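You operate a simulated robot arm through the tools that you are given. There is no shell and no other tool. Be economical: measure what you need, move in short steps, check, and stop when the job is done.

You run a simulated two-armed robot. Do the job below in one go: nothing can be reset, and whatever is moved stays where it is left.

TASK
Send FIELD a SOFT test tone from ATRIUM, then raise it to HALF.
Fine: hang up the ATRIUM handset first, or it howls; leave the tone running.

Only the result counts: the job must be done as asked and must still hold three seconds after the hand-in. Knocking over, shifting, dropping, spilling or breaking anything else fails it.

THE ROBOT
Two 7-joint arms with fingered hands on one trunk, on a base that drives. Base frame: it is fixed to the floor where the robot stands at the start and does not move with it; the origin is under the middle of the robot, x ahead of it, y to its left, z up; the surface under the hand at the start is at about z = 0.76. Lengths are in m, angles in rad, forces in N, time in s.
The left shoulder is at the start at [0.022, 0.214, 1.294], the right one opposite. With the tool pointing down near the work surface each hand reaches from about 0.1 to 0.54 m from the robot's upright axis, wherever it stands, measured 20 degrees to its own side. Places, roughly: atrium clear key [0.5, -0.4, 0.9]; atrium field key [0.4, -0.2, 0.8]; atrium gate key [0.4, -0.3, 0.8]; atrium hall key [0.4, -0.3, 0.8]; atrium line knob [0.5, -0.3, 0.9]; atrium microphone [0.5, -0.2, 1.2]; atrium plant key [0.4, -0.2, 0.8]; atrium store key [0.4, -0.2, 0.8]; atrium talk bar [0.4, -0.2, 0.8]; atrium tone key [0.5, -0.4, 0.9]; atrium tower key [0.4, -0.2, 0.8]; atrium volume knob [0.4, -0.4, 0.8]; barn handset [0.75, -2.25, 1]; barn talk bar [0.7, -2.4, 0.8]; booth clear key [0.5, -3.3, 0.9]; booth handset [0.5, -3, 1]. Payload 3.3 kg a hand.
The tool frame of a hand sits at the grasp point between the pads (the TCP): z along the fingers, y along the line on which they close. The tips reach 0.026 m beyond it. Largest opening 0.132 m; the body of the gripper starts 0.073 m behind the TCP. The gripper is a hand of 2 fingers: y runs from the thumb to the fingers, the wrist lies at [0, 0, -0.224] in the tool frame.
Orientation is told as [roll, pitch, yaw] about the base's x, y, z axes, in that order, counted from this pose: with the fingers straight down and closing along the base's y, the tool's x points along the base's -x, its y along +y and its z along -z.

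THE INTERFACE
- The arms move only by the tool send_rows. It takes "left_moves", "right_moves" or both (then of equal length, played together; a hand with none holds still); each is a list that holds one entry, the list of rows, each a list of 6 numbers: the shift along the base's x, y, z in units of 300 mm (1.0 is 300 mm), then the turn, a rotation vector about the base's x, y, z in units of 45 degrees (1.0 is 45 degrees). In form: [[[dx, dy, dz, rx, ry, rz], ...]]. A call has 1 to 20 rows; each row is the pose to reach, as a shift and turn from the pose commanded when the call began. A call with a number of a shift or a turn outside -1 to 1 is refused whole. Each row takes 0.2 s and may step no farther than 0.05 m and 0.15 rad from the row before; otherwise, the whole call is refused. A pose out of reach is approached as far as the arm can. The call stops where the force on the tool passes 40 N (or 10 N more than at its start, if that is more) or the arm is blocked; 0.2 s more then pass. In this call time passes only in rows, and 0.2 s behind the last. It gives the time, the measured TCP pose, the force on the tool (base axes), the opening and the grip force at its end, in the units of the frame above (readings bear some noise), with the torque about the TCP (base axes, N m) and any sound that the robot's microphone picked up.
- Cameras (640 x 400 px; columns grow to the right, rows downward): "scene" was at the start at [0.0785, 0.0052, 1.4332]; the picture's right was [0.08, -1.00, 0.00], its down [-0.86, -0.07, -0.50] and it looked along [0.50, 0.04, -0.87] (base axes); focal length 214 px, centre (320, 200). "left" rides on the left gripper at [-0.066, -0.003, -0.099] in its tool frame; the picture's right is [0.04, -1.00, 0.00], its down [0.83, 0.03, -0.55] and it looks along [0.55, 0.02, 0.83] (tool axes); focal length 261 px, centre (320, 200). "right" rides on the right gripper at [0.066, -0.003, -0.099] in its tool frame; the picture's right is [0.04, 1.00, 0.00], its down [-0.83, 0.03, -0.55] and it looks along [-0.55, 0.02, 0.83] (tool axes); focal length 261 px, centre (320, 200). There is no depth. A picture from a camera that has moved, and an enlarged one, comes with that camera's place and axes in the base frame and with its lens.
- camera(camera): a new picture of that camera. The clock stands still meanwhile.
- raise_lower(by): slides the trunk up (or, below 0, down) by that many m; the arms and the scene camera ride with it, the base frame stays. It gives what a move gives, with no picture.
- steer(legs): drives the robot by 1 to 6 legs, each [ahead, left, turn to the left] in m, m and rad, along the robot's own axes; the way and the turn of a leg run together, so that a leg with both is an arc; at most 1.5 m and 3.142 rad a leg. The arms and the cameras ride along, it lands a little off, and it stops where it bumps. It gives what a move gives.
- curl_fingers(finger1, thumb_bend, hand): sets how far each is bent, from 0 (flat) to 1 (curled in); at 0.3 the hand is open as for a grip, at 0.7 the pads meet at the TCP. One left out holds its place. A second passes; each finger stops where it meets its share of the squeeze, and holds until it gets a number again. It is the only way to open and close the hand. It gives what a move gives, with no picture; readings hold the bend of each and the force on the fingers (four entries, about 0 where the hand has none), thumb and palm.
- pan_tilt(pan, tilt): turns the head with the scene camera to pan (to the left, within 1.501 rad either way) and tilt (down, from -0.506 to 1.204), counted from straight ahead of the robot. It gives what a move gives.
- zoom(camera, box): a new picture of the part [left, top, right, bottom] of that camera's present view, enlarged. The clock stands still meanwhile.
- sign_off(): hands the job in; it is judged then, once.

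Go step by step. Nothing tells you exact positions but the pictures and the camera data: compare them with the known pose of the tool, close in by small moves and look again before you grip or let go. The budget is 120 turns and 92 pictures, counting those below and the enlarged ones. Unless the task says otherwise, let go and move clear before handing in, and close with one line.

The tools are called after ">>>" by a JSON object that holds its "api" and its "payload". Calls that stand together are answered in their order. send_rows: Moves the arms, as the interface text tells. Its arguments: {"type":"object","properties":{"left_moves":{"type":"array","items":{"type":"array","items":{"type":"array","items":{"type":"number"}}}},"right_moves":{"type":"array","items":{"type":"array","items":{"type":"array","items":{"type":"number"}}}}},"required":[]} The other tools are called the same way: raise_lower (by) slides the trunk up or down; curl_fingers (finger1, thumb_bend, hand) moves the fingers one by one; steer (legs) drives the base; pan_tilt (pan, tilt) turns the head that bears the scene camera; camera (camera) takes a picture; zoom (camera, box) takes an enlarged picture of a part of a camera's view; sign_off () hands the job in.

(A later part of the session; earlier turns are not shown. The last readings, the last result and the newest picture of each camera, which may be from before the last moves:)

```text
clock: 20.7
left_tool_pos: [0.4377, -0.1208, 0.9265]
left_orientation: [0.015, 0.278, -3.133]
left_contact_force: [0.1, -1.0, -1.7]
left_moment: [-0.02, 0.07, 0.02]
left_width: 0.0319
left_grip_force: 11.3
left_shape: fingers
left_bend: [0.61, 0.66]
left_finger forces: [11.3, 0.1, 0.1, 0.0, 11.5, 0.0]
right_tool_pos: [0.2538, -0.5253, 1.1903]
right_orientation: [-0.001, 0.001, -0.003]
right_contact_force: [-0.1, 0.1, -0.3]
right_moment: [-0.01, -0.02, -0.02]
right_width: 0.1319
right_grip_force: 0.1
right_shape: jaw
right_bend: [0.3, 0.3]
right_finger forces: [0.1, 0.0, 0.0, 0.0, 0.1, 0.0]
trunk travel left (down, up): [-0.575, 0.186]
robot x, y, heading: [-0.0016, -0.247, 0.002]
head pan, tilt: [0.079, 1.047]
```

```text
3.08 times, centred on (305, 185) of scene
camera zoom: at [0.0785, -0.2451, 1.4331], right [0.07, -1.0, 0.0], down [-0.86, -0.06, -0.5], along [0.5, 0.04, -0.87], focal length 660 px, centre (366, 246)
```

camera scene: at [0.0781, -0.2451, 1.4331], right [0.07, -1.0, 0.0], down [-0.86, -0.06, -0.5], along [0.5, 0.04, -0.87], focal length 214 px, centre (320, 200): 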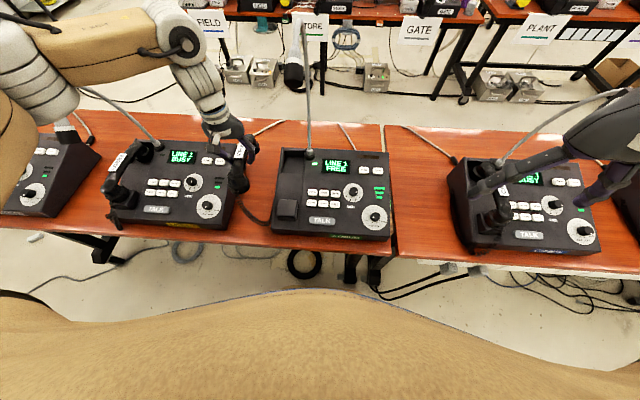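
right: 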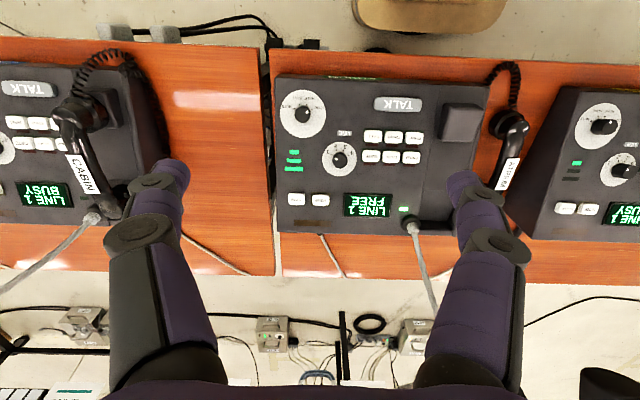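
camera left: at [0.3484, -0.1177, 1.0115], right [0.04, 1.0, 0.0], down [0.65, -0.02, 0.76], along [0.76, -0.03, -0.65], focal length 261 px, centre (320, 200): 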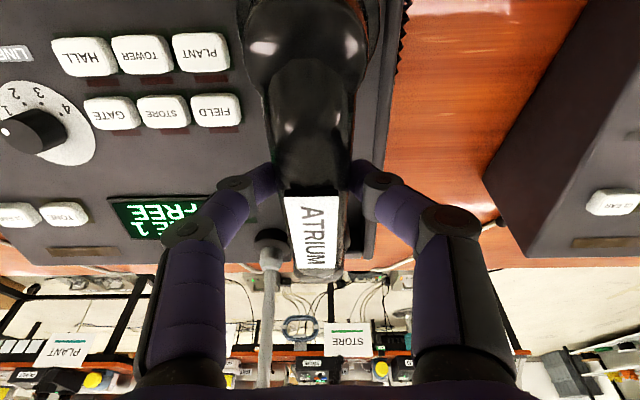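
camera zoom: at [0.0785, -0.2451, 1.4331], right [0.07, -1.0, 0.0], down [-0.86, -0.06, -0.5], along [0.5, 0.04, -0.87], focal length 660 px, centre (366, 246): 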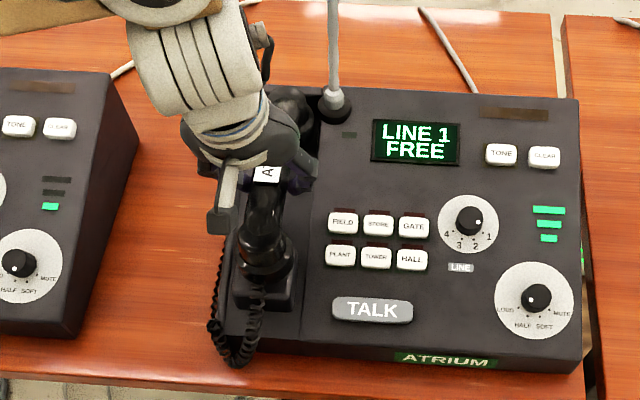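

Still carried by the hand; I lower further in small steps.

>>> {"api": "send_rows", "payload": {"left_moves": [[[0, 0, -0.012, 0, 0, 0], [0, 0, -0.024, 0, 0, 0], [0, 0, -0.036, 0, 0, 0]]]}}

>>> {"api": "zoom", "payload": {"camera": "scene", "box": [270, 140, 320, 220]}}

>>> {"api": "camera", "payload": {"camera": "left"}}

```text
clock: 21.5
left_tool_pos: [0.4385, -0.122, 0.9167]
left_orientation: [0.013, 0.279, -3.135]
left_contact_force: [0.5, -0.9, -2.4]
left_moment: [0.02, 0.09, -0.02]
left_width: 0.032
left_grip_force: 11.1
left_shape: fingers
left_bend: [0.61, 0.66]
left_finger forces: [11.4, 0.0, 0.0, 0.0, 11.3, 0.1]
right_tool_pos: [0.2554, -0.525, 1.1897]
right_orientation: [0.001, 0.0, -0.003]
right_contact_force: [-0.2, 0.0, 0.2]
right_moment: [-0.02, 0.0, 0.0]
right_width: 0.132
right_grip_force: 0.1
right_shape: jaw
right_bend: [0.3, 0.3]
right_finger forces: [0.1, 0.0, 0.0, 0.0, 0.0, 0.1]
trunk travel left (down, up): [-0.575, 0.186]
robot x, y, heading: [0.0012, -0.2493, -0.002]
head pan, tilt: [0.079, 1.047]
```

```text
5.00 times, centred on (295, 180) of scene
camera zoom: at [0.0786, -0.2451, 1.4331], right [0.07, -1.0, 0.0], down [-0.86, -0.06, -0.5], along [0.5, 0.04, -0.87], focal length 1072 px, centre (445, 300)
```

zoom: 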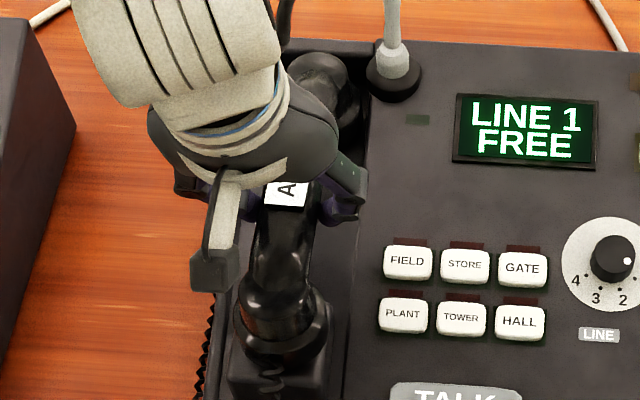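

```text
56 pictures are left
camera left: at [0.3478, -0.1176, 0.9936], right [0.04, 1.0, 0.0], down [0.65, -0.02, 0.76], along [0.76, -0.03, -0.65], focal length 261 px, centre (320, 200)
```

left: 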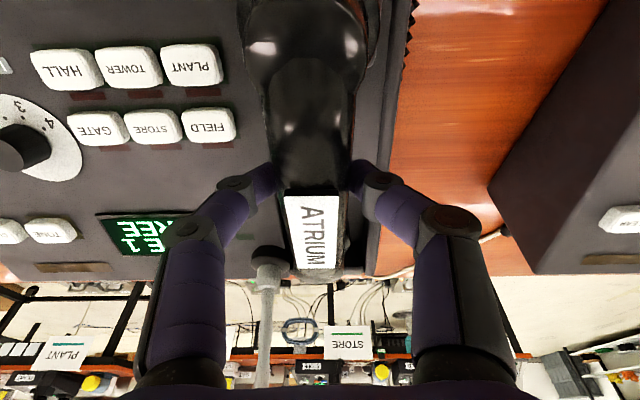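

By estimate it's almost at LOBBY's hung pose; I continue down until it bears.

>>> {"api": "send_rows", "payload": {"left_moves": [[[0, 0, -0.012, 0, 0, 0], [0, 0, -0.024, 0, 0, 0], [0, 0, -0.036, 0, 0, 0]]]}}

```text
clock: 22.3
left_tool_pos: [0.4393, -0.1229, 0.9054]
left_orientation: [0.015, 0.278, -3.134]
left_contact_force: [0.2, 0.2, -1.5]
left_moment: [0.05, 0.05, 0.01]
left_width: 0.0255
left_grip_force: 9.0
left_shape: fingers
left_bend: [0.65, 0.68]
left_finger forces: [9.2, 0.1, 0.0, 0.0, 9.4, 0.0]
right_tool_pos: [0.2537, -0.5259, 1.1907]
right_orientation: [0.0, -0.001, -0.005]
right_contact_force: [-0.1, -1.0, 0.2]
right_moment: [-0.01, -0.02, 0.0]
right_width: 0.1319
right_grip_force: 0.1
right_shape: jaw
right_bend: [0.3, 0.3]
right_finger forces: [0.0, 0.0, 0.0, 0.0, 0.1, 0.1]
trunk travel left (down, up): [-0.575, 0.186]
robot x, y, heading: [-0.0015, -0.2507, -0.0]
head pan, tilt: [0.079, 1.047]
```

The fingers began sliding on the handle, so the handset is seated. I look and then release.

>>> {"api": "zoom", "payload": {"camera": "scene", "box": [260, 120, 350, 250]}}

>>> {"api": "curl_fingers", "payload": {"hand": "left", "finger1": 0.48, "thumb_bend": 0.48}}

>>> {"api": "camera", "payload": {"camera": "left"}}

>>> {"api": "zoom", "payload": {"camera": "scene", "box": [260, 120, 350, 250]}}

```text
3.08 times, centred on (305, 185) of scene
camera zoom: at [0.0787, -0.2451, 1.433], right [0.07, -1.0, 0.0], down [-0.86, -0.06, -0.5], along [0.5, 0.04, -0.87], focal length 660 px, centre (366, 246)
```

zoom: 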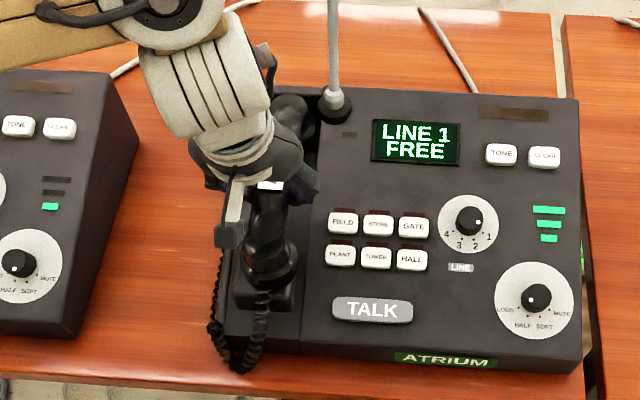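

```text
clock: 23.3
left_tool_pos: [0.4383, -0.1226, 0.9062]
left_orientation: [0.011, 0.28, -3.135]
left_contact_force: [0.3, -0.2, 0.1]
left_moment: [-0.01, 0.0, 0.0]
left_width: 0.0725
left_grip_force: 0.1
left_shape: fingers
left_bend: [0.48, 0.48]
left_finger forces: [0.0, 0.0, 0.1, 0.0, 0.0, 0.0]
right_tool_pos: [0.2551, -0.5249, 1.1898]
right_orientation: [-0.001, -0.001, -0.003]
right_contact_force: [0.2, 0.5, -0.2]
right_moment: [0.04, 0.02, -0.03]
right_width: 0.1318
right_grip_force: 0.2
right_shape: jaw
right_bend: [0.3, 0.3]
right_finger forces: [0.1, 0.1, 0.0, 0.0, 0.0, 0.0]
trunk travel left (down, up): [-0.575, 0.186]
robot x, y, heading: [-0.0005, -0.2503, -0.004]
head pan, tilt: [0.079, 1.047]
```

```text
54 pictures are left
camera left: at [0.3488, -0.1187, 0.9827], right [0.04, 1.0, 0.0], down [0.65, -0.02, 0.76], along [0.76, -0.03, -0.65], focal length 261 px, centre (320, 200)
```

left: 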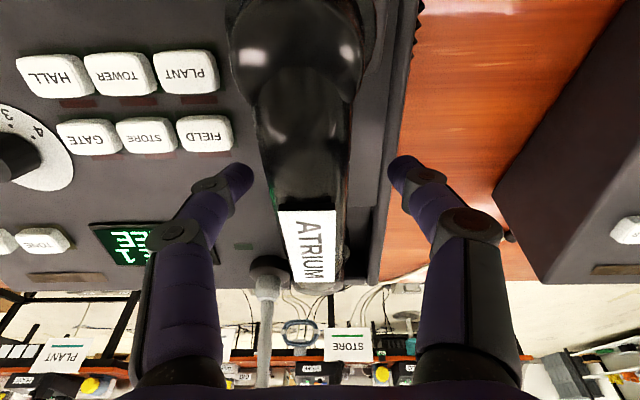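

```text
3.08 times, centred on (305, 185) of scene
camera zoom: at [0.0782, -0.2451, 1.4332], right [0.07, -1.0, 0.0], down [-0.86, -0.06, -0.5], along [0.5, 0.04, -0.87], focal length 660 px, centre (366, 246)
```

zoom: 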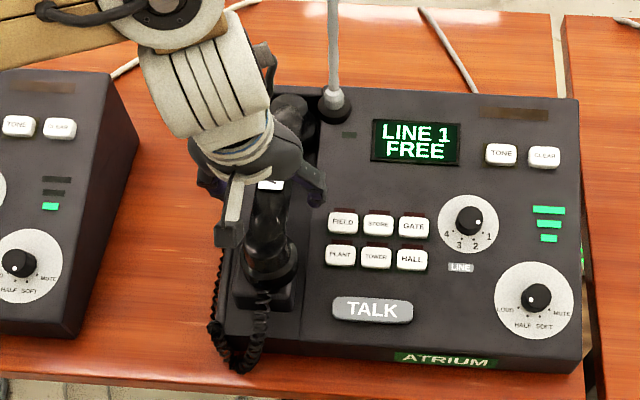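

The handset is hung and the lamp is off. I retreat the left hand clear, and at the same time bring the right hand over the volume knob, tilted to the panel slope and turned -45°.

>>> {"api": "send_rows", "payload": {"left_moves": [[[-0.03, 0, 0.1, 0, 0, 0], [-0.06, 0, 0.2, 0, 0, 0], [-0.12, 0.08, 0.26, 0, 0, 0], [-0.2, 0.18, 0.3, 0, 0, 0], [-0.3, 0.28, 0.34, 0, 0, 0], [-0.4, 0.38, 0.38, 0, 0, 0], [-0.5, 0.46, 0.42, 0, 0, 0]]], "right_moves": [[[0.05, 0.06, -0.12, 0.02, -0.048, -0.142], [0.1, 0.12, -0.245, 0.04, -0.097, -0.284], [0.15, 0.18, -0.37, 0.06, -0.145, -0.426], [0.2, 0.245, -0.49, 0.08, -0.193, -0.568], [0.25, 0.31, -0.615, 0.1, -0.241, -0.71], [0.3, 0.37, -0.74, 0.12, -0.29, -0.852], [0.35, 0.43, -0.863, 0.14, -0.338, -0.994]]]}}

>>> {"api": "camera", "payload": {"camera": "scene"}}

>>> {"api": "camera", "payload": {"camera": "right"}}

```text
clock: 24.9
left_tool_pos: [0.3113, 0.0193, 1.0274]
left_orientation: [0.012, 0.279, -3.134]
left_contact_force: [-0.2, -0.2, -0.1]
left_moment: [0.02, 0.03, 0.01]
left_width: 0.0728
left_grip_force: 0.0
left_shape: fingers
left_bend: [0.48, 0.48]
left_finger forces: [0.0, 0.1, 0.1, 0.0, 0.0, 0.0]
left hand out of reach, approached as far as the arm can: row 7
right_tool_pos: [0.3528, -0.4975, 0.9974]
right_orientation: [0.208, -0.195, -0.811]
right_contact_force: [-0.6, -0.4, -0.5]
right_moment: [-0.02, -0.02, 0.02]
right_width: 0.1317
right_grip_force: 0.0
right_shape: jaw
right_bend: [0.3, 0.3]
right_finger forces: [0.1, 0.1, 0.0, 0.1, 0.0, 0.1]
right hand out of reach, approached as far as the arm can: row 4, 5, 6, 7
trunk travel left (down, up): [-0.575, 0.186]
robot x, y, heading: [-0.0022, -0.2539, -0.004]
head pan, tilt: [0.079, 1.047]
```

```text
52 pictures are left
camera scene: at [0.0781, -0.2448, 1.4332], right [0.07, -1.0, 0.0], down [-0.86, -0.06, -0.5], along [0.5, 0.04, -0.87], focal length 214 px, centre (320, 200)
```

scene: 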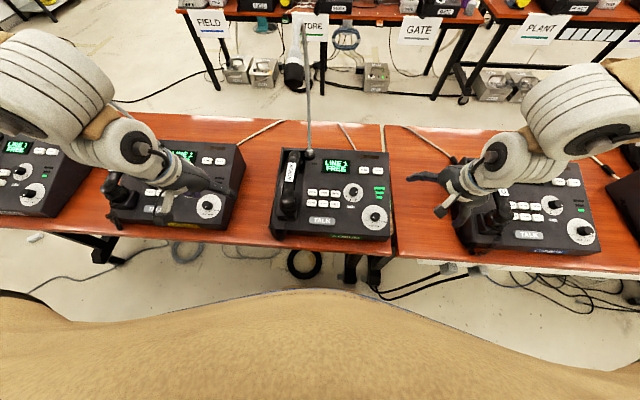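

```text
51 pictures are left
camera right: at [0.2803, -0.4538, 1.0796], right [0.65, 0.73, 0.19], down [0.43, -0.57, 0.7], along [0.62, -0.37, -0.69], focal length 261 px, centre (320, 200)
```

right: 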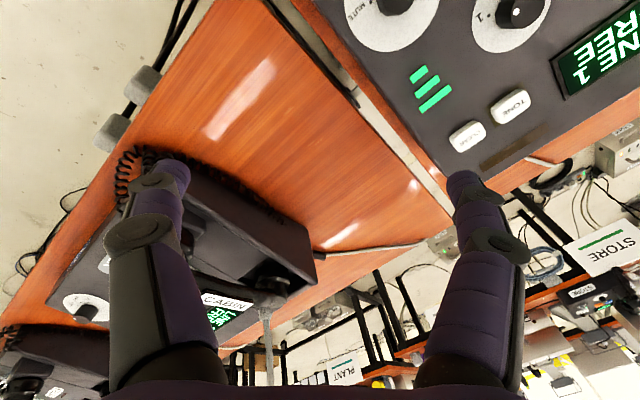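

The right forearm comes close to CABIN's things and the hand is short of reach there. I move the left hand inward and drive the base 0.1 m back to the left, which takes the right arm straight away from CABIN.

>>> {"api": "send_rows", "payload": {"left_moves": [[[0.03, -0.12, 0, 0, 0, 0], [0.06, -0.24, 0, 0, 0, 0], [0.1, -0.36, 0, 0, 0, 0]]]}}

>>> {"api": "steer", "payload": {"legs": [[0, 0.1, 0]]}}

>>> {"api": "camera", "payload": {"camera": "scene"}}

```text
clock: 25.7
left_tool_pos: [0.3414, -0.0884, 1.0225]
left_orientation: [0.013, 0.279, -3.133]
left_contact_force: [0.0, 0.7, -0.9]
left_moment: [0.0, 0.02, -0.02]
left_width: 0.0728
left_grip_force: 0.0
left_shape: fingers
left_bend: [0.48, 0.48]
left_finger forces: [0.1, 0.1, 0.0, 0.0, 0.1, 0.1]
right_tool_pos: [0.354, -0.4989, 0.9961]
right_orientation: [0.205, -0.193, -0.807]
right_contact_force: [-0.1, -1.2, -0.4]
right_moment: [-0.03, 0.03, 0.01]
right_width: 0.1317
right_grip_force: 0.1
right_shape: jaw
right_bend: [0.3, 0.3]
right_finger forces: [0.0, 0.0, 0.1, 0.0, 0.0, 0.0]
trunk travel left (down, up): [-0.575, 0.186]
robot x, y, heading: [-0.0023, -0.2507, -0.002]
head pan, tilt: [0.079, 1.047]
```

```text
clock: 26.9
left_tool_pos: [0.3411, 0.0143, 1.0218]
left_orientation: [0.014, 0.28, -3.135]
left_contact_force: [0.2, 0.0, -0.2]
left_moment: [-0.01, 0.0, 0.0]
left_width: 0.0725
left_grip_force: 0.1
left_shape: fingers
left_bend: [0.48, 0.48]
left_finger forces: [0.1, 0.0, 0.1, 0.1, 0.0, 0.0]
right_tool_pos: [0.3526, -0.3959, 0.9984]
right_orientation: [0.203, -0.194, -0.81]
right_contact_force: [-1.3, 0.6, 0.1]
right_moment: [-0.01, 0.01, 0.01]
right_width: 0.132
right_grip_force: 0.0
right_shape: jaw
right_bend: [0.3, 0.3]
right_finger forces: [0.0, 0.1, 0.0, 0.0, 0.0, 0.0]
trunk travel left (down, up): [-0.575, 0.186]
robot x, y, heading: [-0.0007, -0.1497, -0.001]
head pan, tilt: [0.079, 1.047]
```

```text
50 pictures are left
camera scene: at [0.0787, -0.1426, 1.4331], right [0.07, -1.0, 0.0], down [-0.86, -0.06, -0.5], along [0.5, 0.04, -0.87], focal length 214 px, centre (320, 200)
```

scene: 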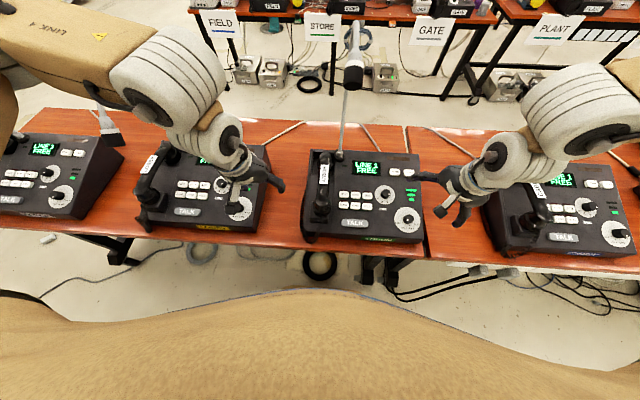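

All clear of neighbours. I narrow the right hand and go to about 70 mm above the volume knob along its axis, then look.

>>> {"api": "curl_fingers", "payload": {"hand": "right", "finger1": 0.5, "thumb_bend": 0.5}}

>>> {"api": "send_rows", "payload": {"right_moves": [[[0.01, 0, -0.1, 0, 0, 0], [0.02, 0, -0.22, 0, 0, 0], [0.03, 0, -0.33, 0, 0, 0]]]}}

>>> {"api": "camera", "payload": {"camera": "right"}}

>>> {"api": "zoom", "payload": {"camera": "scene", "box": [300, 130, 480, 260]}}

```text
clock: 27.9
left_tool_pos: [0.3415, 0.0139, 1.0237]
left_orientation: [0.014, 0.28, -3.134]
left_contact_force: [0.6, 0.7, 0.0]
left_moment: [-0.02, 0.01, -0.01]
left_width: 0.0729
left_grip_force: 0.1
left_shape: fingers
left_bend: [0.48, 0.48]
left_finger forces: [0.0, 0.1, 0.0, 0.1, 0.0, 0.1]
right_tool_pos: [0.3523, -0.3975, 0.9979]
right_orientation: [0.205, -0.192, -0.809]
right_contact_force: [1.3, 0.0, -0.1]
right_moment: [0.02, 0.0, 0.02]
right_width: 0.0671
right_grip_force: 0.1
right_shape: fingers
right_bend: [0.5, 0.5]
right_finger forces: [0.0, 0.0, 0.1, 0.0, 0.0, 0.1]
trunk travel left (down, up): [-0.575, 0.186]
robot x, y, heading: [0.0014, -0.1507, -0.006]
head pan, tilt: [0.079, 1.047]
```

```text
clock: 28.7
left_tool_pos: [0.3417, 0.0131, 1.0229]
left_orientation: [0.012, 0.281, -3.135]
left_contact_force: [-0.1, -0.4, -0.1]
left_moment: [-0.02, 0.0, 0.0]
left_width: 0.0729
left_grip_force: 0.1
left_shape: fingers
left_bend: [0.48, 0.48]
left_finger forces: [0.0, 0.0, 0.0, 0.0, 0.1, 0.0]
right_tool_pos: [0.3511, -0.4354, 0.9408]
right_orientation: [0.206, -0.19, -0.81]
right_contact_force: [-0.5, 0.3, 0.0]
right_moment: [-0.01, 0.03, -0.02]
right_width: 0.0669
right_grip_force: 0.0
right_shape: fingers
right_bend: [0.5, 0.5]
right_finger forces: [0.1, 0.0, 0.1, 0.1, 0.0, 0.1]
right hand out of reach, approached as far as the arm can: row 1, 2, 3
trunk travel left (down, up): [-0.575, 0.186]
robot x, y, heading: [-0.004, -0.1508, -0.007]
head pan, tilt: [0.079, 1.047]
```

```text
49 pictures are left
camera right: at [0.279, -0.3927, 1.0245], right [0.65, 0.73, 0.19], down [0.43, -0.57, 0.7], along [0.62, -0.37, -0.69], focal length 261 px, centre (320, 200)
```

right: 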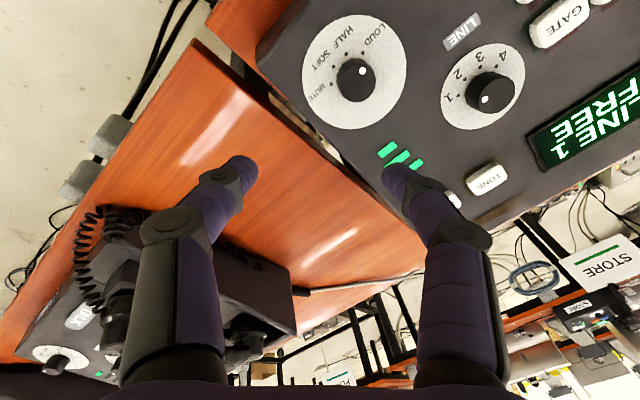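

```text
3.08 times, centred on (390, 195) of scene
camera zoom: at [0.0788, -0.1445, 1.4331], right [0.07, -1.0, 0.0], down [-0.86, -0.06, -0.5], along [0.5, 0.04, -0.87], focal length 660 px, centre (105, 215)
```

zoom: 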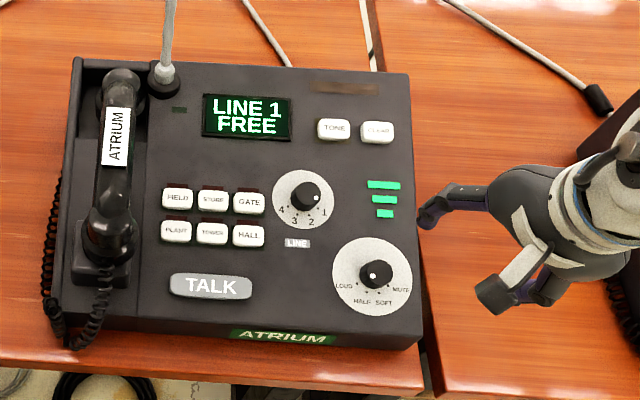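

The handset sits well in its cradle. The -45° hand yaw limits the right arm's reach, so I turn the hand back about its own axis to yaw 0 and see the reach there.

>>> {"api": "send_rows", "payload": {"right_moves": [[[0.01, 0.03, 0.04, -0.047, 0, 0.165], [0.015, 0.06, 0.04, -0.095, 0, 0.33], [0.02, 0.09, 0.04, -0.142, 0, 0.495], [0.025, 0.11, 0.03, -0.19, 0, 0.66], [0.03, 0.13, 0.02, -0.237, 0, 0.825], [0.03, 0.13, 0, -0.285, 0, 0.99], [0.03, 0.13, -0.1, -0.285, 0, 0.99]]]}}

>>> {"api": "camera", "payload": {"camera": "right"}}

```text
clock: 30.3
left_tool_pos: [0.3423, 0.0123, 1.0221]
left_orientation: [0.012, 0.279, -3.135]
left_contact_force: [-0.7, -0.1, 0.0]
left_moment: [0.01, -0.01, 0.0]
left_width: 0.0725
left_grip_force: 0.0
left_shape: fingers
left_bend: [0.48, 0.48]
left_finger forces: [0.0, 0.0, 0.0, 0.1, 0.0, 0.1]
right_tool_pos: [0.3546, -0.4298, 0.9493]
right_orientation: [0.001, -0.277, 0.022]
right_contact_force: [0.2, -0.1, 0.3]
right_moment: [0.06, -0.04, 0.0]
right_width: 0.0671
right_grip_force: 0.1
right_shape: fingers
right_bend: [0.5, 0.5]
right_finger forces: [0.1, 0.0, 0.0, 0.0, 0.0, 0.0]
right hand out of reach, approached as far as the arm can: row 2, 3, 4, 5, 6, 7
trunk travel left (down, up): [-0.575, 0.186]
robot x, y, heading: [-0.0008, -0.1555, -0.003]
head pan, tilt: [0.079, 1.047]
```

```text
47 pictures are left
camera right: at [0.2658, -0.435, 1.0275], right [-0.06, 1.0, -0.01], down [0.65, 0.05, 0.76], along [0.76, 0.04, -0.65], focal length 261 px, centre (320, 200)
```

right: 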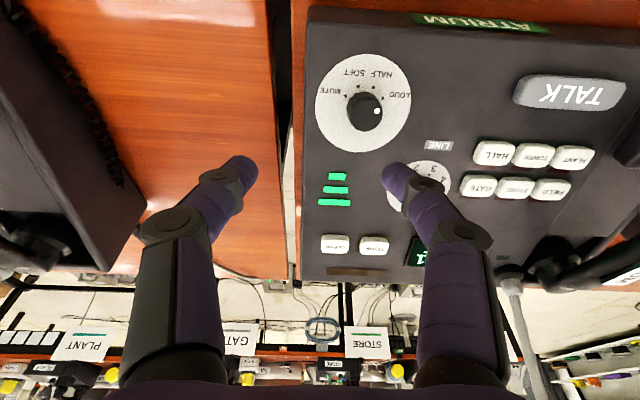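

The arm seems folded too tight here. I drive the base back 0.08 m and a bit right so that the right arm works more stretched.

>>> {"api": "steer", "payload": {"legs": [[-0.09, -0.05, 0]]}}

>>> {"api": "send_rows", "payload": {"right_moves": [[[0.1, 0.07, 0, 0, 0, 0], [0.2, 0.14, 0, 0, 0, 0], [0.29, 0.22, 0, 0, 0, 0], [0.29, 0.28, -0.1, 0, 0, 0], [0.29, 0.28, -0.2, 0, 0, 0]]]}}

>>> {"api": "camera", "payload": {"camera": "right"}}

>>> {"api": "camera", "payload": {"camera": "scene"}}

```text
clock: 31.4
left_tool_pos: [0.2512, -0.0363, 1.0227]
left_orientation: [0.012, 0.28, -3.134]
left_contact_force: [0.3, -0.4, -1.1]
left_moment: [0.02, -0.03, -0.05]
left_width: 0.0727
left_grip_force: 0.0
left_shape: fingers
left_bend: [0.48, 0.48]
left_finger forces: [0.0, 0.0, 0.0, 0.0, 0.0, 0.0]
right_tool_pos: [0.2652, -0.4794, 0.9504]
right_orientation: [-0.001, -0.278, 0.021]
right_contact_force: [-0.7, -0.9, -0.8]
right_moment: [0.02, 0.0, 0.01]
right_width: 0.0668
right_grip_force: 0.0
right_shape: fingers
right_bend: [0.5, 0.5]
right_finger forces: [0.0, 0.1, 0.0, 0.0, 0.0, 0.0]
trunk travel left (down, up): [-0.575, 0.186]
robot x, y, heading: [-0.0899, -0.1964, -0.006]
head pan, tilt: [0.079, 1.047]
```

```text
clock: 32.6
left_tool_pos: [0.2521, -0.0357, 1.0223]
left_orientation: [0.012, 0.278, -3.132]
left_contact_force: [0.3, 0.1, -0.5]
left_moment: [-0.01, 0.01, 0.01]
left_width: 0.0727
left_grip_force: 0.1
left_shape: fingers
left_bend: [0.48, 0.48]
left_finger forces: [0.1, 0.1, 0.1, 0.1, 0.0, 0.0]
right_tool_pos: [0.3203, -0.4764, 0.9713]
right_orientation: [0.002, -0.275, 0.022]
right_contact_force: [0.2, 0.0, 0.5]
right_moment: [0.01, -0.03, 0.0]
right_width: 0.0667
right_grip_force: 0.1
right_shape: fingers
right_bend: [0.5, 0.5]
right_finger forces: [0.0, 0.1, 0.0, 0.0, 0.0, 0.1]
right hand out of reach, approached as far as the arm can: row 1, 2, 3, 4, 5
trunk travel left (down, up): [-0.575, 0.186]
robot x, y, heading: [-0.0885, -0.1972, -0.007]
head pan, tilt: [0.079, 1.047]
```

```text
46 pictures are left
camera right: at [0.2315, -0.4819, 1.0486], right [-0.06, 1.0, -0.01], down [0.65, 0.05, 0.76], along [0.76, 0.04, -0.65], focal length 261 px, centre (320, 200)
```

right: 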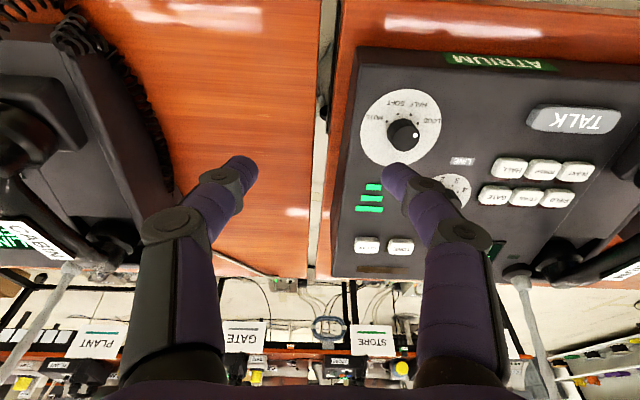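

```text
45 pictures are left
camera scene: at [-0.0104, -0.1932, 1.4331], right [0.08, -1.0, 0.0], down [-0.86, -0.07, -0.5], along [0.5, 0.04, -0.87], focal length 214 px, centre (320, 200)
```

scene: 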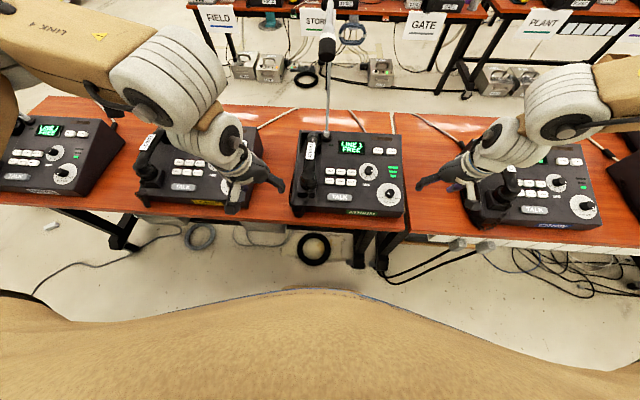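

The right arm has run into a joint limit from the yaw I gave it. I untilt and raise it to its easy posture, shift the base 0.065 m right, then bring the hand in toward the middle before tilting again. (CABIN's microphone leans away to y≈-0.85, so this is clear.)

>>> {"api": "send_rows", "payload": {"right_moves": [[[-0.03, 0, 0.1, 0, 0.09, 0], [-0.06, 0, 0.2, 0, 0.18, 0], [-0.1, 0, 0.3, 0, 0.27, 0], [-0.15, 0, 0.42, 0, 0.354, 0], [-0.2, 0, 0.54, 0, 0.354, 0]]]}}

>>> {"api": "steer", "payload": {"legs": [[0.01, -0.065, 0]]}}

>>> {"api": "send_rows", "payload": {"right_moves": [[[0.06, 0.1, 0, 0, 0, 0], [0.12, 0.2, 0, 0, 0, 0], [0.18, 0.3, 0, 0, 0, 0], [0.24, 0.4, 0, 0, 0, 0], [0.3, 0.48, -0.05, 0, 0, 0]]]}}

```text
clock: 33.8
left_tool_pos: [0.2516, -0.0357, 1.0227]
left_orientation: [0.014, 0.279, -3.133]
left_contact_force: [-0.7, -0.5, 0.7]
left_moment: [0.02, -0.01, -0.01]
left_width: 0.0727
left_grip_force: 0.1
left_shape: fingers
left_bend: [0.48, 0.48]
left_finger forces: [0.0, 0.0, 0.0, 0.1, 0.0, 0.1]
right_tool_pos: [0.2533, -0.4727, 1.1362]
right_orientation: [0.005, 0.001, 0.02]
right_contact_force: [0.7, -0.1, 0.7]
right_moment: [-0.02, 0.0, 0.02]
right_width: 0.0669
right_grip_force: 0.1
right_shape: fingers
right_bend: [0.5, 0.5]
right_finger forces: [0.1, 0.0, 0.0, 0.1, 0.1, 0.1]
trunk travel left (down, up): [-0.575, 0.186]
robot x, y, heading: [-0.0921, -0.2002, -0.005]
head pan, tilt: [0.079, 1.047]
```

```text
clock: 34.8
left_tool_pos: [0.2623, -0.1017, 1.023]
left_orientation: [0.01, 0.28, -3.134]
left_contact_force: [-0.2, -0.5, 0.5]
left_moment: [0.03, -0.01, 0.08]
left_width: 0.0729
left_grip_force: 0.2
left_shape: fingers
left_bend: [0.48, 0.48]
left_finger forces: [0.0, 0.1, 0.0, 0.0, 0.1, 0.0]
right_tool_pos: [0.2637, -0.5381, 1.1341]
right_orientation: [0.007, 0.001, 0.02]
right_contact_force: [0.2, 0.7, -0.1]
right_moment: [0.02, 0.05, -0.02]
right_width: 0.0668
right_grip_force: 0.1
right_shape: fingers
right_bend: [0.5, 0.5]
right_finger forces: [0.0, 0.0, 0.0, 0.0, 0.0, 0.1]
trunk travel left (down, up): [-0.575, 0.186]
robot x, y, heading: [-0.0806, -0.2621, 0.001]
head pan, tilt: [0.079, 1.047]
```

```text
clock: 36.0
left_tool_pos: [0.2612, -0.1002, 1.0235]
left_orientation: [0.016, 0.279, -3.134]
left_contact_force: [-0.3, -0.1, 0.5]
left_moment: [0.01, -0.05, 0.01]
left_width: 0.0728
left_grip_force: 0.1
left_shape: fingers
left_bend: [0.48, 0.48]
left_finger forces: [0.0, 0.0, 0.0, 0.1, 0.0, 0.0]
right_tool_pos: [0.2846, -0.5055, 1.1269]
right_orientation: [0.011, -0.002, 0.021]
right_contact_force: [-0.2, 0.0, -1.2]
right_moment: [-0.01, 0.02, -0.02]
right_width: 0.0667
right_grip_force: 0.0
right_shape: fingers
right_bend: [0.5, 0.5]
right_finger forces: [0.0, 0.0, 0.0, 0.0, 0.1, 0.0]
right hand out of reach, approached as far as the arm can: row 2, 3, 4, 5
trunk travel left (down, up): [-0.575, 0.186]
robot x, y, heading: [-0.0803, -0.262, -0.004]
head pan, tilt: [0.079, 1.047]
```

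The hand still hangs up when moving inward. I test which direction frees it: lower and forward with a small positive yaw.

>>> {"api": "send_rows", "payload": {"right_moves": [[[0, 0, -0.1, 0, 0, 0.15], [0, 0, -0.2, 0, 0, 0.3], [0, 0, -0.3, 0, 0, 0.45], [0, 0.05, -0.4, 0, 0, 0.6], [0.05, 0.1, -0.45, 0, 0, 0.6], [0.1, 0.2, -0.5, 0, 0, 0.6], [0.15, 0.3, -0.5, 0, 0, 0.6]]]}}

>>> {"api": "camera", "payload": {"camera": "scene"}}

```text
clock: 37.6
left_tool_pos: [0.2632, -0.1006, 1.0232]
left_orientation: [0.016, 0.279, -3.134]
left_contact_force: [0.0, 0.1, -0.4]
left_moment: [-0.01, -0.03, -0.06]
left_width: 0.0727
left_grip_force: 0.1
left_shape: fingers
left_bend: [0.48, 0.48]
left_finger forces: [0.0, 0.1, 0.0, 0.0, 0.0, 0.0]
right_tool_pos: [0.2768, -0.5187, 1.0134]
right_orientation: [0.006, 0.001, 0.492]
right_contact_force: [-0.2, -0.2, -0.4]
right_moment: [-0.05, 0.03, -0.02]
right_width: 0.0667
right_grip_force: 0.2
right_shape: fingers
right_bend: [0.5, 0.5]
right_finger forces: [0.0, 0.1, 0.0, 0.0, 0.0, 0.0]
right hand out of reach, approached as far as the arm can: row 3, 4, 5, 6, 7
trunk travel left (down, up): [-0.575, 0.186]
robot x, y, heading: [-0.0793, -0.2604, -0.001]
head pan, tilt: [0.079, 1.047]
```

```text
44 pictures are left
camera scene: at [-0.001, -0.2579, 1.4331], right [0.08, -1.0, 0.0], down [-0.86, -0.07, -0.5], along [0.5, 0.04, -0.87], focal length 214 px, centre (320, 200)
```

scene: 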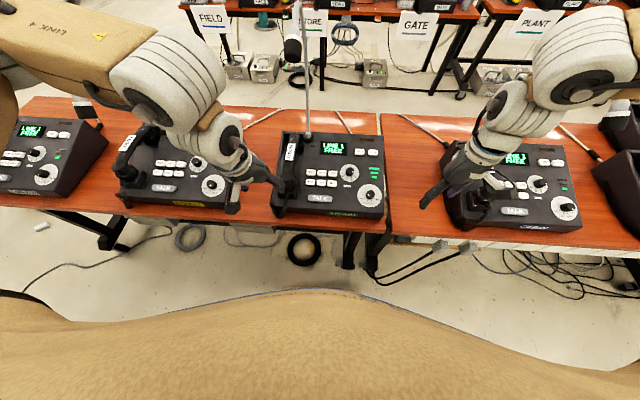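

That made it worse, so the right arm's elbow posture is the trouble, while the left, coming up from beside the body, was fine. I'll tuck the right hand low beside the body (mirror of the left's start) and bring it up the same way.

>>> {"api": "send_rows", "payload": {"right_moves": [[[-0.08, -0.03, 0.02, 0, 0, -0.16], [-0.16, -0.07, 0.02, 0, 0, -0.32], [-0.24, -0.1, 0.02, 0, 0, -0.48], [-0.3, -0.13, 0.02, 0, 0, -0.62]]]}}

>>> {"api": "send_rows", "payload": {"right_moves": [[[-0.1, 0, -0.05, 0, 0, -0.1], [-0.2, 0, -0.12, 0, 0, -0.2], [-0.3, 0, -0.19, 0, 0, -0.3], [-0.4, 0, -0.26, 0, 0, -0.4], [-0.5, 0, -0.33, 0, 0, -0.5], [-0.6, 0, -0.4, 0, 0, -0.6], [-0.7, 0, -0.47, 0, 0, -0.7], [-0.8, 0, -0.56, 0, 0, -0.86]]]}}

>>> {"api": "send_rows", "payload": {"right_moves": [[[0, 0, -0.1, 0, 0, -0.1], [0, 0, -0.2, 0, 0, -0.2], [0, 0, -0.3, 0, 0, -0.3], [0, 0, -0.4, 0, 0, -0.4], [0, 0, -0.5, 0, 0, -0.5], [0, 0, -0.6, 0, 0, -0.6], [0, 0, -0.7, 0, 0, -0.7], [0, 0, -0.76, 0, 0, -0.86]]]}}

```text
clock: 38.6
left_tool_pos: [0.2613, -0.1001, 1.0228]
left_orientation: [0.013, 0.279, -3.133]
left_contact_force: [-0.1, 0.0, 0.0]
left_moment: [0.02, -0.01, -0.01]
left_width: 0.073
left_grip_force: 0.1
left_shape: fingers
left_bend: [0.48, 0.48]
left_finger forces: [0.0, 0.0, 0.1, 0.0, 0.1, 0.0]
right_tool_pos: [0.1835, -0.5536, 1.0172]
right_orientation: [0.005, 0.002, 0.003]
right_contact_force: [-0.1, 0.3, -0.9]
right_moment: [0.0, 0.01, 0.05]
right_width: 0.067
right_grip_force: 0.1
right_shape: fingers
right_bend: [0.5, 0.5]
right_finger forces: [0.1, 0.1, 0.1, 0.0, 0.1, 0.1]
trunk travel left (down, up): [-0.575, 0.186]
robot x, y, heading: [-0.0798, -0.2629, -0.001]
head pan, tilt: [0.079, 1.047]
```

```text
clock: 40.4
left_tool_pos: [0.2634, -0.0995, 1.023]
left_orientation: [0.015, 0.278, -3.133]
left_contact_force: [-0.7, -0.5, -0.3]
left_moment: [-0.02, 0.0, 0.0]
left_width: 0.0728
left_grip_force: 0.0
left_shape: fingers
left_bend: [0.48, 0.48]
left_finger forces: [0.0, 0.0, 0.0, 0.1, 0.0, 0.0]
right_tool_pos: [0.0703, -0.6241, 0.8992]
right_orientation: [0.006, 0.001, -0.594]
right_contact_force: [-0.1, 0.1, 0.4]
right_moment: [-0.02, 0.0, 0.04]
right_width: 0.0666
right_grip_force: 0.1
right_shape: fingers
right_bend: [0.5, 0.5]
right_finger forces: [0.0, 0.0, 0.0, 0.0, 0.0, 0.0]
right hand out of reach, approached as far as the arm can: row 1, 2, 3, 4, 5, 6, 7, 8
trunk travel left (down, up): [-0.575, 0.186]
robot x, y, heading: [-0.0798, -0.2621, 0.0]
head pan, tilt: [0.079, 1.047]
```

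```text
clock: 42.2
left_tool_pos: [0.2583, -0.103, 1.0249]
left_orientation: [0.01, 0.283, -3.133]
left_contact_force: [0.0, 0.0, 0.1]
left_moment: [0.04, -0.03, 0.0]
left_width: 0.0728
left_grip_force: 0.0
left_shape: fingers
left_bend: [0.48, 0.48]
left_finger forces: [0.1, 0.1, 0.0, 0.1, 0.1, 0.0]
right_tool_pos: [0.1024, -0.7693, 0.8534]
right_orientation: [0.028, -0.146, -1.095]
right_contact_force: [-0.8, 0.4, -0.3]
right_moment: [0.03, -0.07, 0.02]
right_width: 0.0664
right_grip_force: 0.2
right_shape: fingers
right_bend: [0.5, 0.5]
right_finger forces: [0.0, 0.1, 0.0, 0.0, 0.0, 0.0]
right hand out of reach, approached as far as the arm can: row 1, 2, 3, 4, 5, 6, 7, 8
trunk travel left (down, up): [-0.575, 0.186]
robot x, y, heading: [-0.0831, -0.2652, -0.007]
head pan, tilt: [0.079, 1.047]
```

The right arm refuses to fold down as well. I turn the head to look at its posture.

>>> {"api": "pan_tilt", "payload": {"pan": -1.1, "tilt": 0.7}}

>>> {"api": "camera", "payload": {"camera": "scene"}}

>>> {"api": "pan_tilt", "payload": {"pan": 1.0, "tilt": 0.7}}

>>> {"api": "camera", "payload": {"camera": "scene"}}

```text
clock: 43.6
left_tool_pos: [0.262, -0.1, 1.0225]
left_orientation: [0.013, 0.277, -3.132]
left_contact_force: [0.5, 0.4, 0.8]
left_moment: [0.02, 0.04, 0.02]
left_width: 0.0729
left_grip_force: 0.0
left_shape: fingers
left_bend: [0.48, 0.48]
left_finger forces: [0.1, 0.1, 0.1, 0.1, 0.0, 0.0]
right_tool_pos: [0.1052, -0.766, 0.8537]
right_orientation: [0.024, -0.146, -1.094]
right_contact_force: [0.2, 0.1, -0.3]
right_moment: [-0.02, 0.0, -0.01]
right_width: 0.0665
right_grip_force: 0.0
right_shape: fingers
right_bend: [0.5, 0.5]
right_finger forces: [0.1, 0.0, 0.1, 0.1, 0.0, 0.0]
trunk travel left (down, up): [-0.575, 0.186]
robot x, y, heading: [-0.0759, -0.2616, -0.001]
head pan, tilt: [-1.1, 0.7]
```

```text
43 pictures are left
camera scene: at [-0.0292, -0.3389, 1.4597], right [-0.89, -0.45, 0.0], down [-0.29, 0.57, -0.76], along [0.35, -0.68, -0.64], focal length 214 px, centre (320, 200)
```

scene: 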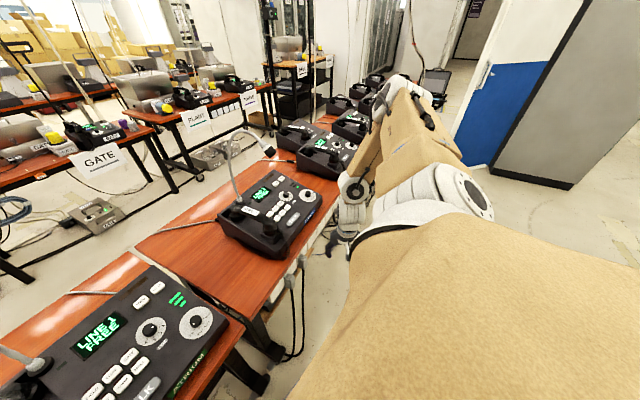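

```text
clock: 45.6
left_tool_pos: [0.2618, -0.1, 1.0223]
left_orientation: [0.015, 0.279, -3.132]
left_contact_force: [-0.6, -0.2, 0.1]
left_moment: [-0.02, 0.02, -0.01]
left_width: 0.0729
left_grip_force: 0.0
left_shape: fingers
left_bend: [0.48, 0.48]
left_finger forces: [0.1, 0.0, 0.0, 0.0, 0.1, 0.0]
right_tool_pos: [0.1042, -0.7668, 0.8546]
right_orientation: [0.026, -0.145, -1.094]
right_contact_force: [0.1, 0.1, 0.3]
right_moment: [-0.02, 0.03, -0.03]
right_width: 0.0664
right_grip_force: 0.0
right_shape: fingers
right_bend: [0.5, 0.5]
right_finger forces: [0.0, 0.0, 0.0, 0.1, 0.0, 0.1]
trunk travel left (down, up): [-0.575, 0.186]
robot x, y, heading: [-0.0756, -0.2637, 0.0]
head pan, tilt: [1.0, 0.7]
```

```text
42 pictures are left
camera scene: at [-0.0216, -0.1917, 1.4597], right [0.84, -0.54, 0.0], down [-0.35, -0.54, -0.76], along [0.41, 0.64, -0.64], focal length 214 px, centre (320, 200)
```

scene: 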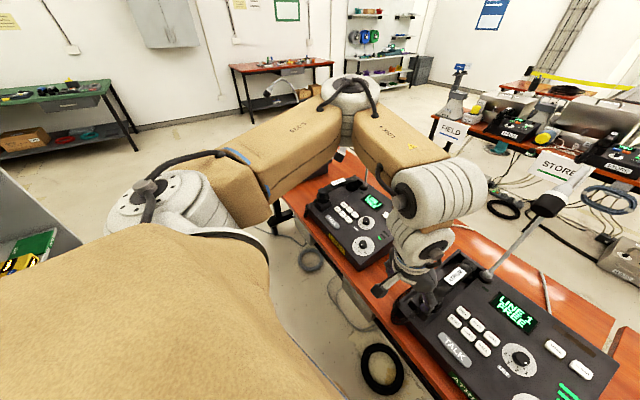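

The right elbow is folded tight out to the side. I'll back the robot 0.4 m into free space and re-shape the right arm there by stretching it forward.

>>> {"api": "steer", "payload": {"legs": [[-0.4, 0, 0]]}}

>>> {"api": "send_rows", "payload": {"right_moves": [[[0.06, -0.02, 0.06, 0, 0, 0.12], [0.12, -0.05, 0.12, 0, 0, 0.24], [0.2, -0.08, 0.18, 0, 0, 0.36], [0.3, -0.1, 0.26, 0, 0, 0.48], [0.4, -0.1, 0.34, 0, 0, 0.6], [0.5, -0.1, 0.42, 0, 0, 0.72], [0.6, -0.1, 0.48, 0, 0, 0.84], [0.7, -0.05, 0.48, 0, 0, 0.96], [0.8, 0, 0.48, 0, 0, 0.98], [0.9, 0.08, 0.48, 0, 0, 0.98], [1.0, 0.15, 0.48, 0, 0, 0.98]]]}}

```text
clock: 47.6
left_tool_pos: [0.0443, -0.1861, 1.0241]
left_orientation: [0.011, 0.283, 3.033]
left_contact_force: [1.2, -0.7, 0.8]
left_moment: [0.05, -0.02, 0.01]
left_width: 0.073
left_grip_force: 0.0
left_shape: fingers
left_bend: [0.48, 0.48]
left_finger forces: [0.0, 0.0, 0.1, 0.0, 0.1, 0.0]
right_tool_pos: [-0.1892, -0.8325, 0.8536]
right_orientation: [0.031, -0.148, -1.212]
right_contact_force: [-0.5, -0.7, -0.5]
right_moment: [0.03, -0.06, 0.0]
right_width: 0.0663
right_grip_force: 0.2
right_shape: fingers
right_bend: [0.5, 0.5]
right_finger forces: [0.0, 0.0, 0.0, 0.1, 0.1, 0.0]
trunk travel left (down, up): [-0.575, 0.186]
robot x, y, heading: [-0.3129, -0.3098, -0.117]
head pan, tilt: [1.0, 0.7]
stopped in leg 1: the robot was blocked; the commanded pose is now the measured one
```

```text
clock: 50.0
left_tool_pos: [0.0477, -0.1843, 1.022]
left_orientation: [0.012, 0.279, 3.036]
left_contact_force: [0.4, -0.9, -0.6]
left_moment: [0.01, -0.01, -0.03]
left_width: 0.0729
left_grip_force: 0.1
left_shape: fingers
left_bend: [0.48, 0.48]
left_finger forces: [0.0, 0.1, 0.0, 0.0, 0.0, 0.0]
right_tool_pos: [0.1165, -0.7827, 0.9961]
right_orientation: [0.025, -0.149, -0.441]
right_contact_force: [0.1, 0.1, -0.9]
right_moment: [0.0, 0.01, 0.0]
right_width: 0.0663
right_grip_force: 0.0
right_shape: fingers
right_bend: [0.5, 0.5]
right_finger forces: [0.0, 0.0, 0.0, 0.1, 0.1, 0.0]
trunk travel left (down, up): [-0.575, 0.186]
robot x, y, heading: [-0.3109, -0.3096, -0.123]
head pan, tilt: [1.0, 0.7]
```

The drive bumped something at my left rear and turned me slightly. I look there before moving on.

>>> {"api": "pan_tilt", "payload": {"pan": 1.5, "tilt": 0.8}}

>>> {"api": "camera", "payload": {"camera": "scene"}}

>>> {"api": "pan_tilt", "payload": {"pan": -1.2, "tilt": 0.7}}

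>>> {"api": "camera", "payload": {"camera": "scene"}}

```text
clock: 50.9
left_tool_pos: [0.048, -0.1838, 1.0226]
left_orientation: [0.012, 0.279, 3.037]
left_contact_force: [0.5, 0.8, -0.7]
left_moment: [0.01, 0.03, 0.01]
left_width: 0.0729
left_grip_force: 0.1
left_shape: fingers
left_bend: [0.48, 0.48]
left_finger forces: [0.0, 0.0, 0.0, 0.1, 0.0, 0.0]
right_tool_pos: [0.1156, -0.784, 0.9982]
right_orientation: [0.026, -0.148, -0.442]
right_contact_force: [0.4, -0.2, 0.3]
right_moment: [0.01, 0.01, -0.01]
right_width: 0.0663
right_grip_force: 0.1
right_shape: fingers
right_bend: [0.5, 0.5]
right_finger forces: [0.0, 0.0, 0.0, 0.0, 0.1, 0.0]
trunk travel left (down, up): [-0.575, 0.186]
robot x, y, heading: [-0.312, -0.3041, -0.115]
head pan, tilt: [1.499, 0.799]
```

```text
41 pictures are left
camera scene: at [-0.2835, -0.2292, 1.4515], right [0.98, -0.19, 0.0], down [-0.14, -0.7, -0.7], along [0.13, 0.68, -0.72], focal length 214 px, centre (320, 200)
```

scene: 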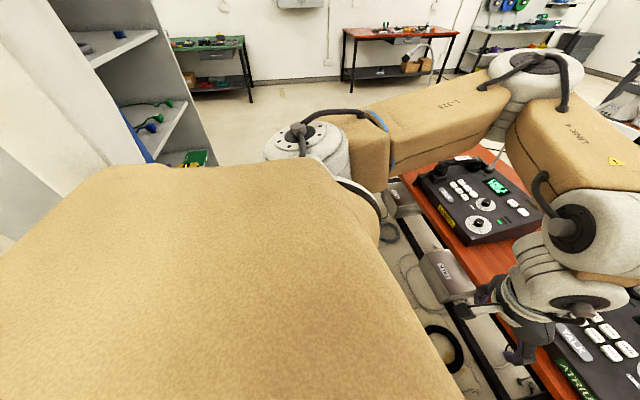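

```text
clock: 53.3
left_tool_pos: [0.0471, -0.1844, 1.0235]
left_orientation: [0.011, 0.28, 3.036]
left_contact_force: [-0.6, 0.3, 0.0]
left_moment: [-0.01, 0.03, -0.01]
left_width: 0.0731
left_grip_force: 0.1
left_shape: fingers
left_bend: [0.48, 0.48]
left_finger forces: [0.1, 0.1, 0.0, 0.0, 0.1, 0.0]
right_tool_pos: [0.115, -0.7825, 0.9972]
right_orientation: [0.026, -0.148, -0.443]
right_contact_force: [0.1, 0.3, 1.2]
right_moment: [-0.02, 0.0, 0.04]
right_width: 0.0666
right_grip_force: 0.0
right_shape: fingers
right_bend: [0.5, 0.5]
right_finger forces: [0.0, 0.1, 0.1, 0.0, 0.0, 0.1]
trunk travel left (down, up): [-0.575, 0.186]
robot x, y, heading: [-0.3084, -0.3089, -0.115]
head pan, tilt: [-1.201, 0.7]
```

```text
40 pictures are left
camera scene: at [-0.2778, -0.3907, 1.4597], right [-0.97, -0.25, 0.0], down [-0.16, 0.62, -0.76], along [0.19, -0.74, -0.64], focal length 214 px, centre (320, 200)
```

scene: 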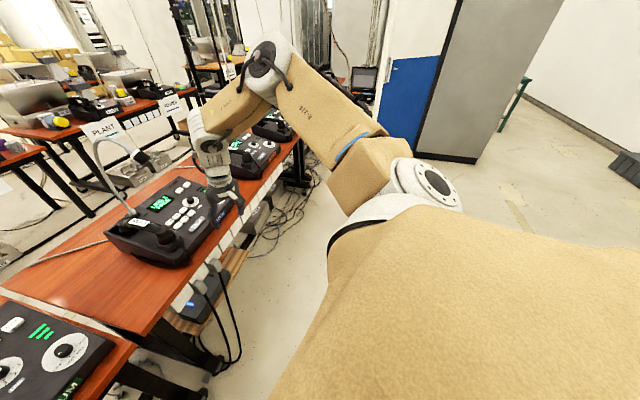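

A shelf unit stands behind me; it looks untouched. The right arm has now unfolded into a good shape, so I bring its hand inward and square it.

>>> {"api": "send_rows", "payload": {"right_moves": [[[0, 0.12, 0, 0, 0, 0.1], [0, 0.24, 0, 0, 0, 0.2], [0, 0.36, 0, 0, 0, 0.3], [0, 0.48, 0, 0, 0, 0.4], [0, 0.6, 0, 0, 0, 0.5], [0, 0.74, 0, 0, 0, 0.56]]]}}

>>> {"api": "pan_tilt", "payload": {"pan": 0.08, "tilt": 0.9}}

>>> {"api": "camera", "payload": {"camera": "scene"}}

```text
clock: 54.7
left_tool_pos: [0.049, -0.1847, 1.0227]
left_orientation: [0.012, 0.28, 3.035]
left_contact_force: [0.2, 0.4, 0.5]
left_moment: [-0.01, 0.03, 0.0]
left_width: 0.073
left_grip_force: 0.0
left_shape: fingers
left_bend: [0.48, 0.48]
left_finger forces: [0.0, 0.0, 0.0, 0.0, 0.1, 0.1]
right_tool_pos: [0.0748, -0.6063, 1.025]
right_orientation: [0.029, -0.151, -0.002]
right_contact_force: [-0.2, 0.7, 0.8]
right_moment: [-0.03, -0.02, 0.01]
right_width: 0.0663
right_grip_force: 0.0
right_shape: fingers
right_bend: [0.5, 0.5]
right_finger forces: [0.0, 0.1, 0.1, 0.0, 0.0, 0.0]
right hand out of reach, approached as far as the arm can: row 3, 4, 5, 6
trunk travel left (down, up): [-0.575, 0.186]
robot x, y, heading: [-0.3103, -0.3054, -0.117]
head pan, tilt: [-1.201, 0.7]
```

```text
clock: 56.2
left_tool_pos: [0.048, -0.1842, 1.0242]
left_orientation: [0.013, 0.279, 3.035]
left_contact_force: [-0.6, -0.8, 0.4]
left_moment: [0.01, 0.02, 0.01]
left_width: 0.0728
left_grip_force: 0.0
left_shape: fingers
left_bend: [0.48, 0.48]
left_finger forces: [0.0, 0.0, 0.0, 0.1, 0.1, 0.1]
right_tool_pos: [0.0747, -0.6083, 1.0254]
right_orientation: [0.03, -0.15, -0.004]
right_contact_force: [0.3, -0.3, 0.3]
right_moment: [0.04, 0.0, 0.0]
right_width: 0.0667
right_grip_force: 0.0
right_shape: fingers
right_bend: [0.5, 0.5]
right_finger forces: [0.1, 0.0, 0.1, 0.0, 0.0, 0.0]
trunk travel left (down, up): [-0.575, 0.186]
robot x, y, heading: [-0.3093, -0.3093, -0.119]
head pan, tilt: [0.08, 0.901]
```

```text
39 pictures are left
camera scene: at [-0.2235, -0.3114, 1.4436], right [-0.04, -1.0, 0.0], down [-0.78, 0.03, -0.62], along [0.62, -0.02, -0.78], focal length 214 px, centre (320, 200)
```

scene: 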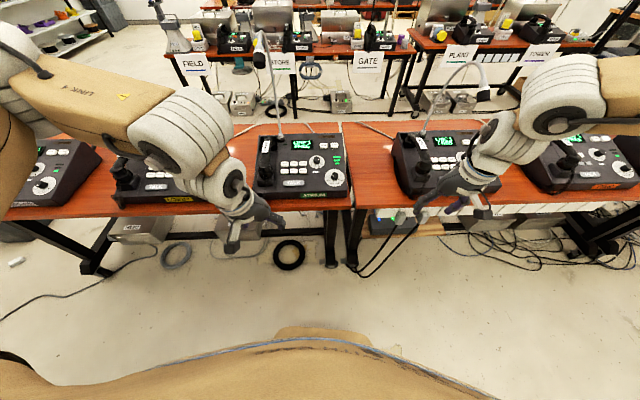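

The hand again stops at the same inward limit because the elbow stays out at the side. I stretch the arm forward first, then swing inward at long reach.

>>> {"api": "send_rows", "payload": {"right_moves": [[[0.06, 0, 0, 0, 0, 0], [0.14, 0, 0, 0, 0, 0], [0.24, 0, 0, 0, 0, 0], [0.36, 0, 0, 0, 0, 0], [0.48, 0, 0, 0, 0, 0], [0.56, 0, 0, 0, 0, 0], [0.56, 0.06, 0, 0, 0, 0], [0.56, 0.14, 0, 0, 0, 0], [0.56, 0.24, 0, 0, 0, 0], [0.56, 0.36, 0, 0, 0, 0], [0.56, 0.48, 0, 0, 0, 0]]]}}

```text
clock: 58.6
left_tool_pos: [0.0478, -0.1841, 1.0226]
left_orientation: [0.013, 0.278, 3.034]
left_contact_force: [-0.5, -0.2, 0.3]
left_moment: [-0.01, 0.0, -0.02]
left_width: 0.073
left_grip_force: 0.1
left_shape: fingers
left_bend: [0.48, 0.48]
left_finger forces: [0.0, 0.1, 0.1, 0.0, 0.0, 0.0]
right_tool_pos: [0.1046, -0.6235, 1.0658]
right_orientation: [0.027, -0.151, -0.002]
right_contact_force: [0.7, -0.7, 0.6]
right_moment: [-0.02, 0.0, 0.01]
right_width: 0.0662
right_grip_force: 0.0
right_shape: fingers
right_bend: [0.5, 0.5]
right_finger forces: [0.1, 0.0, 0.0, 0.0, 0.0, 0.0]
right hand out of reach, approached as far as the arm can: row 1, 2, 3, 4, 5, 6, 7, 8, 9, 10, 11
trunk travel left (down, up): [-0.575, 0.186]
robot x, y, heading: [-0.3123, -0.3065, -0.116]
head pan, tilt: [0.08, 0.901]
```

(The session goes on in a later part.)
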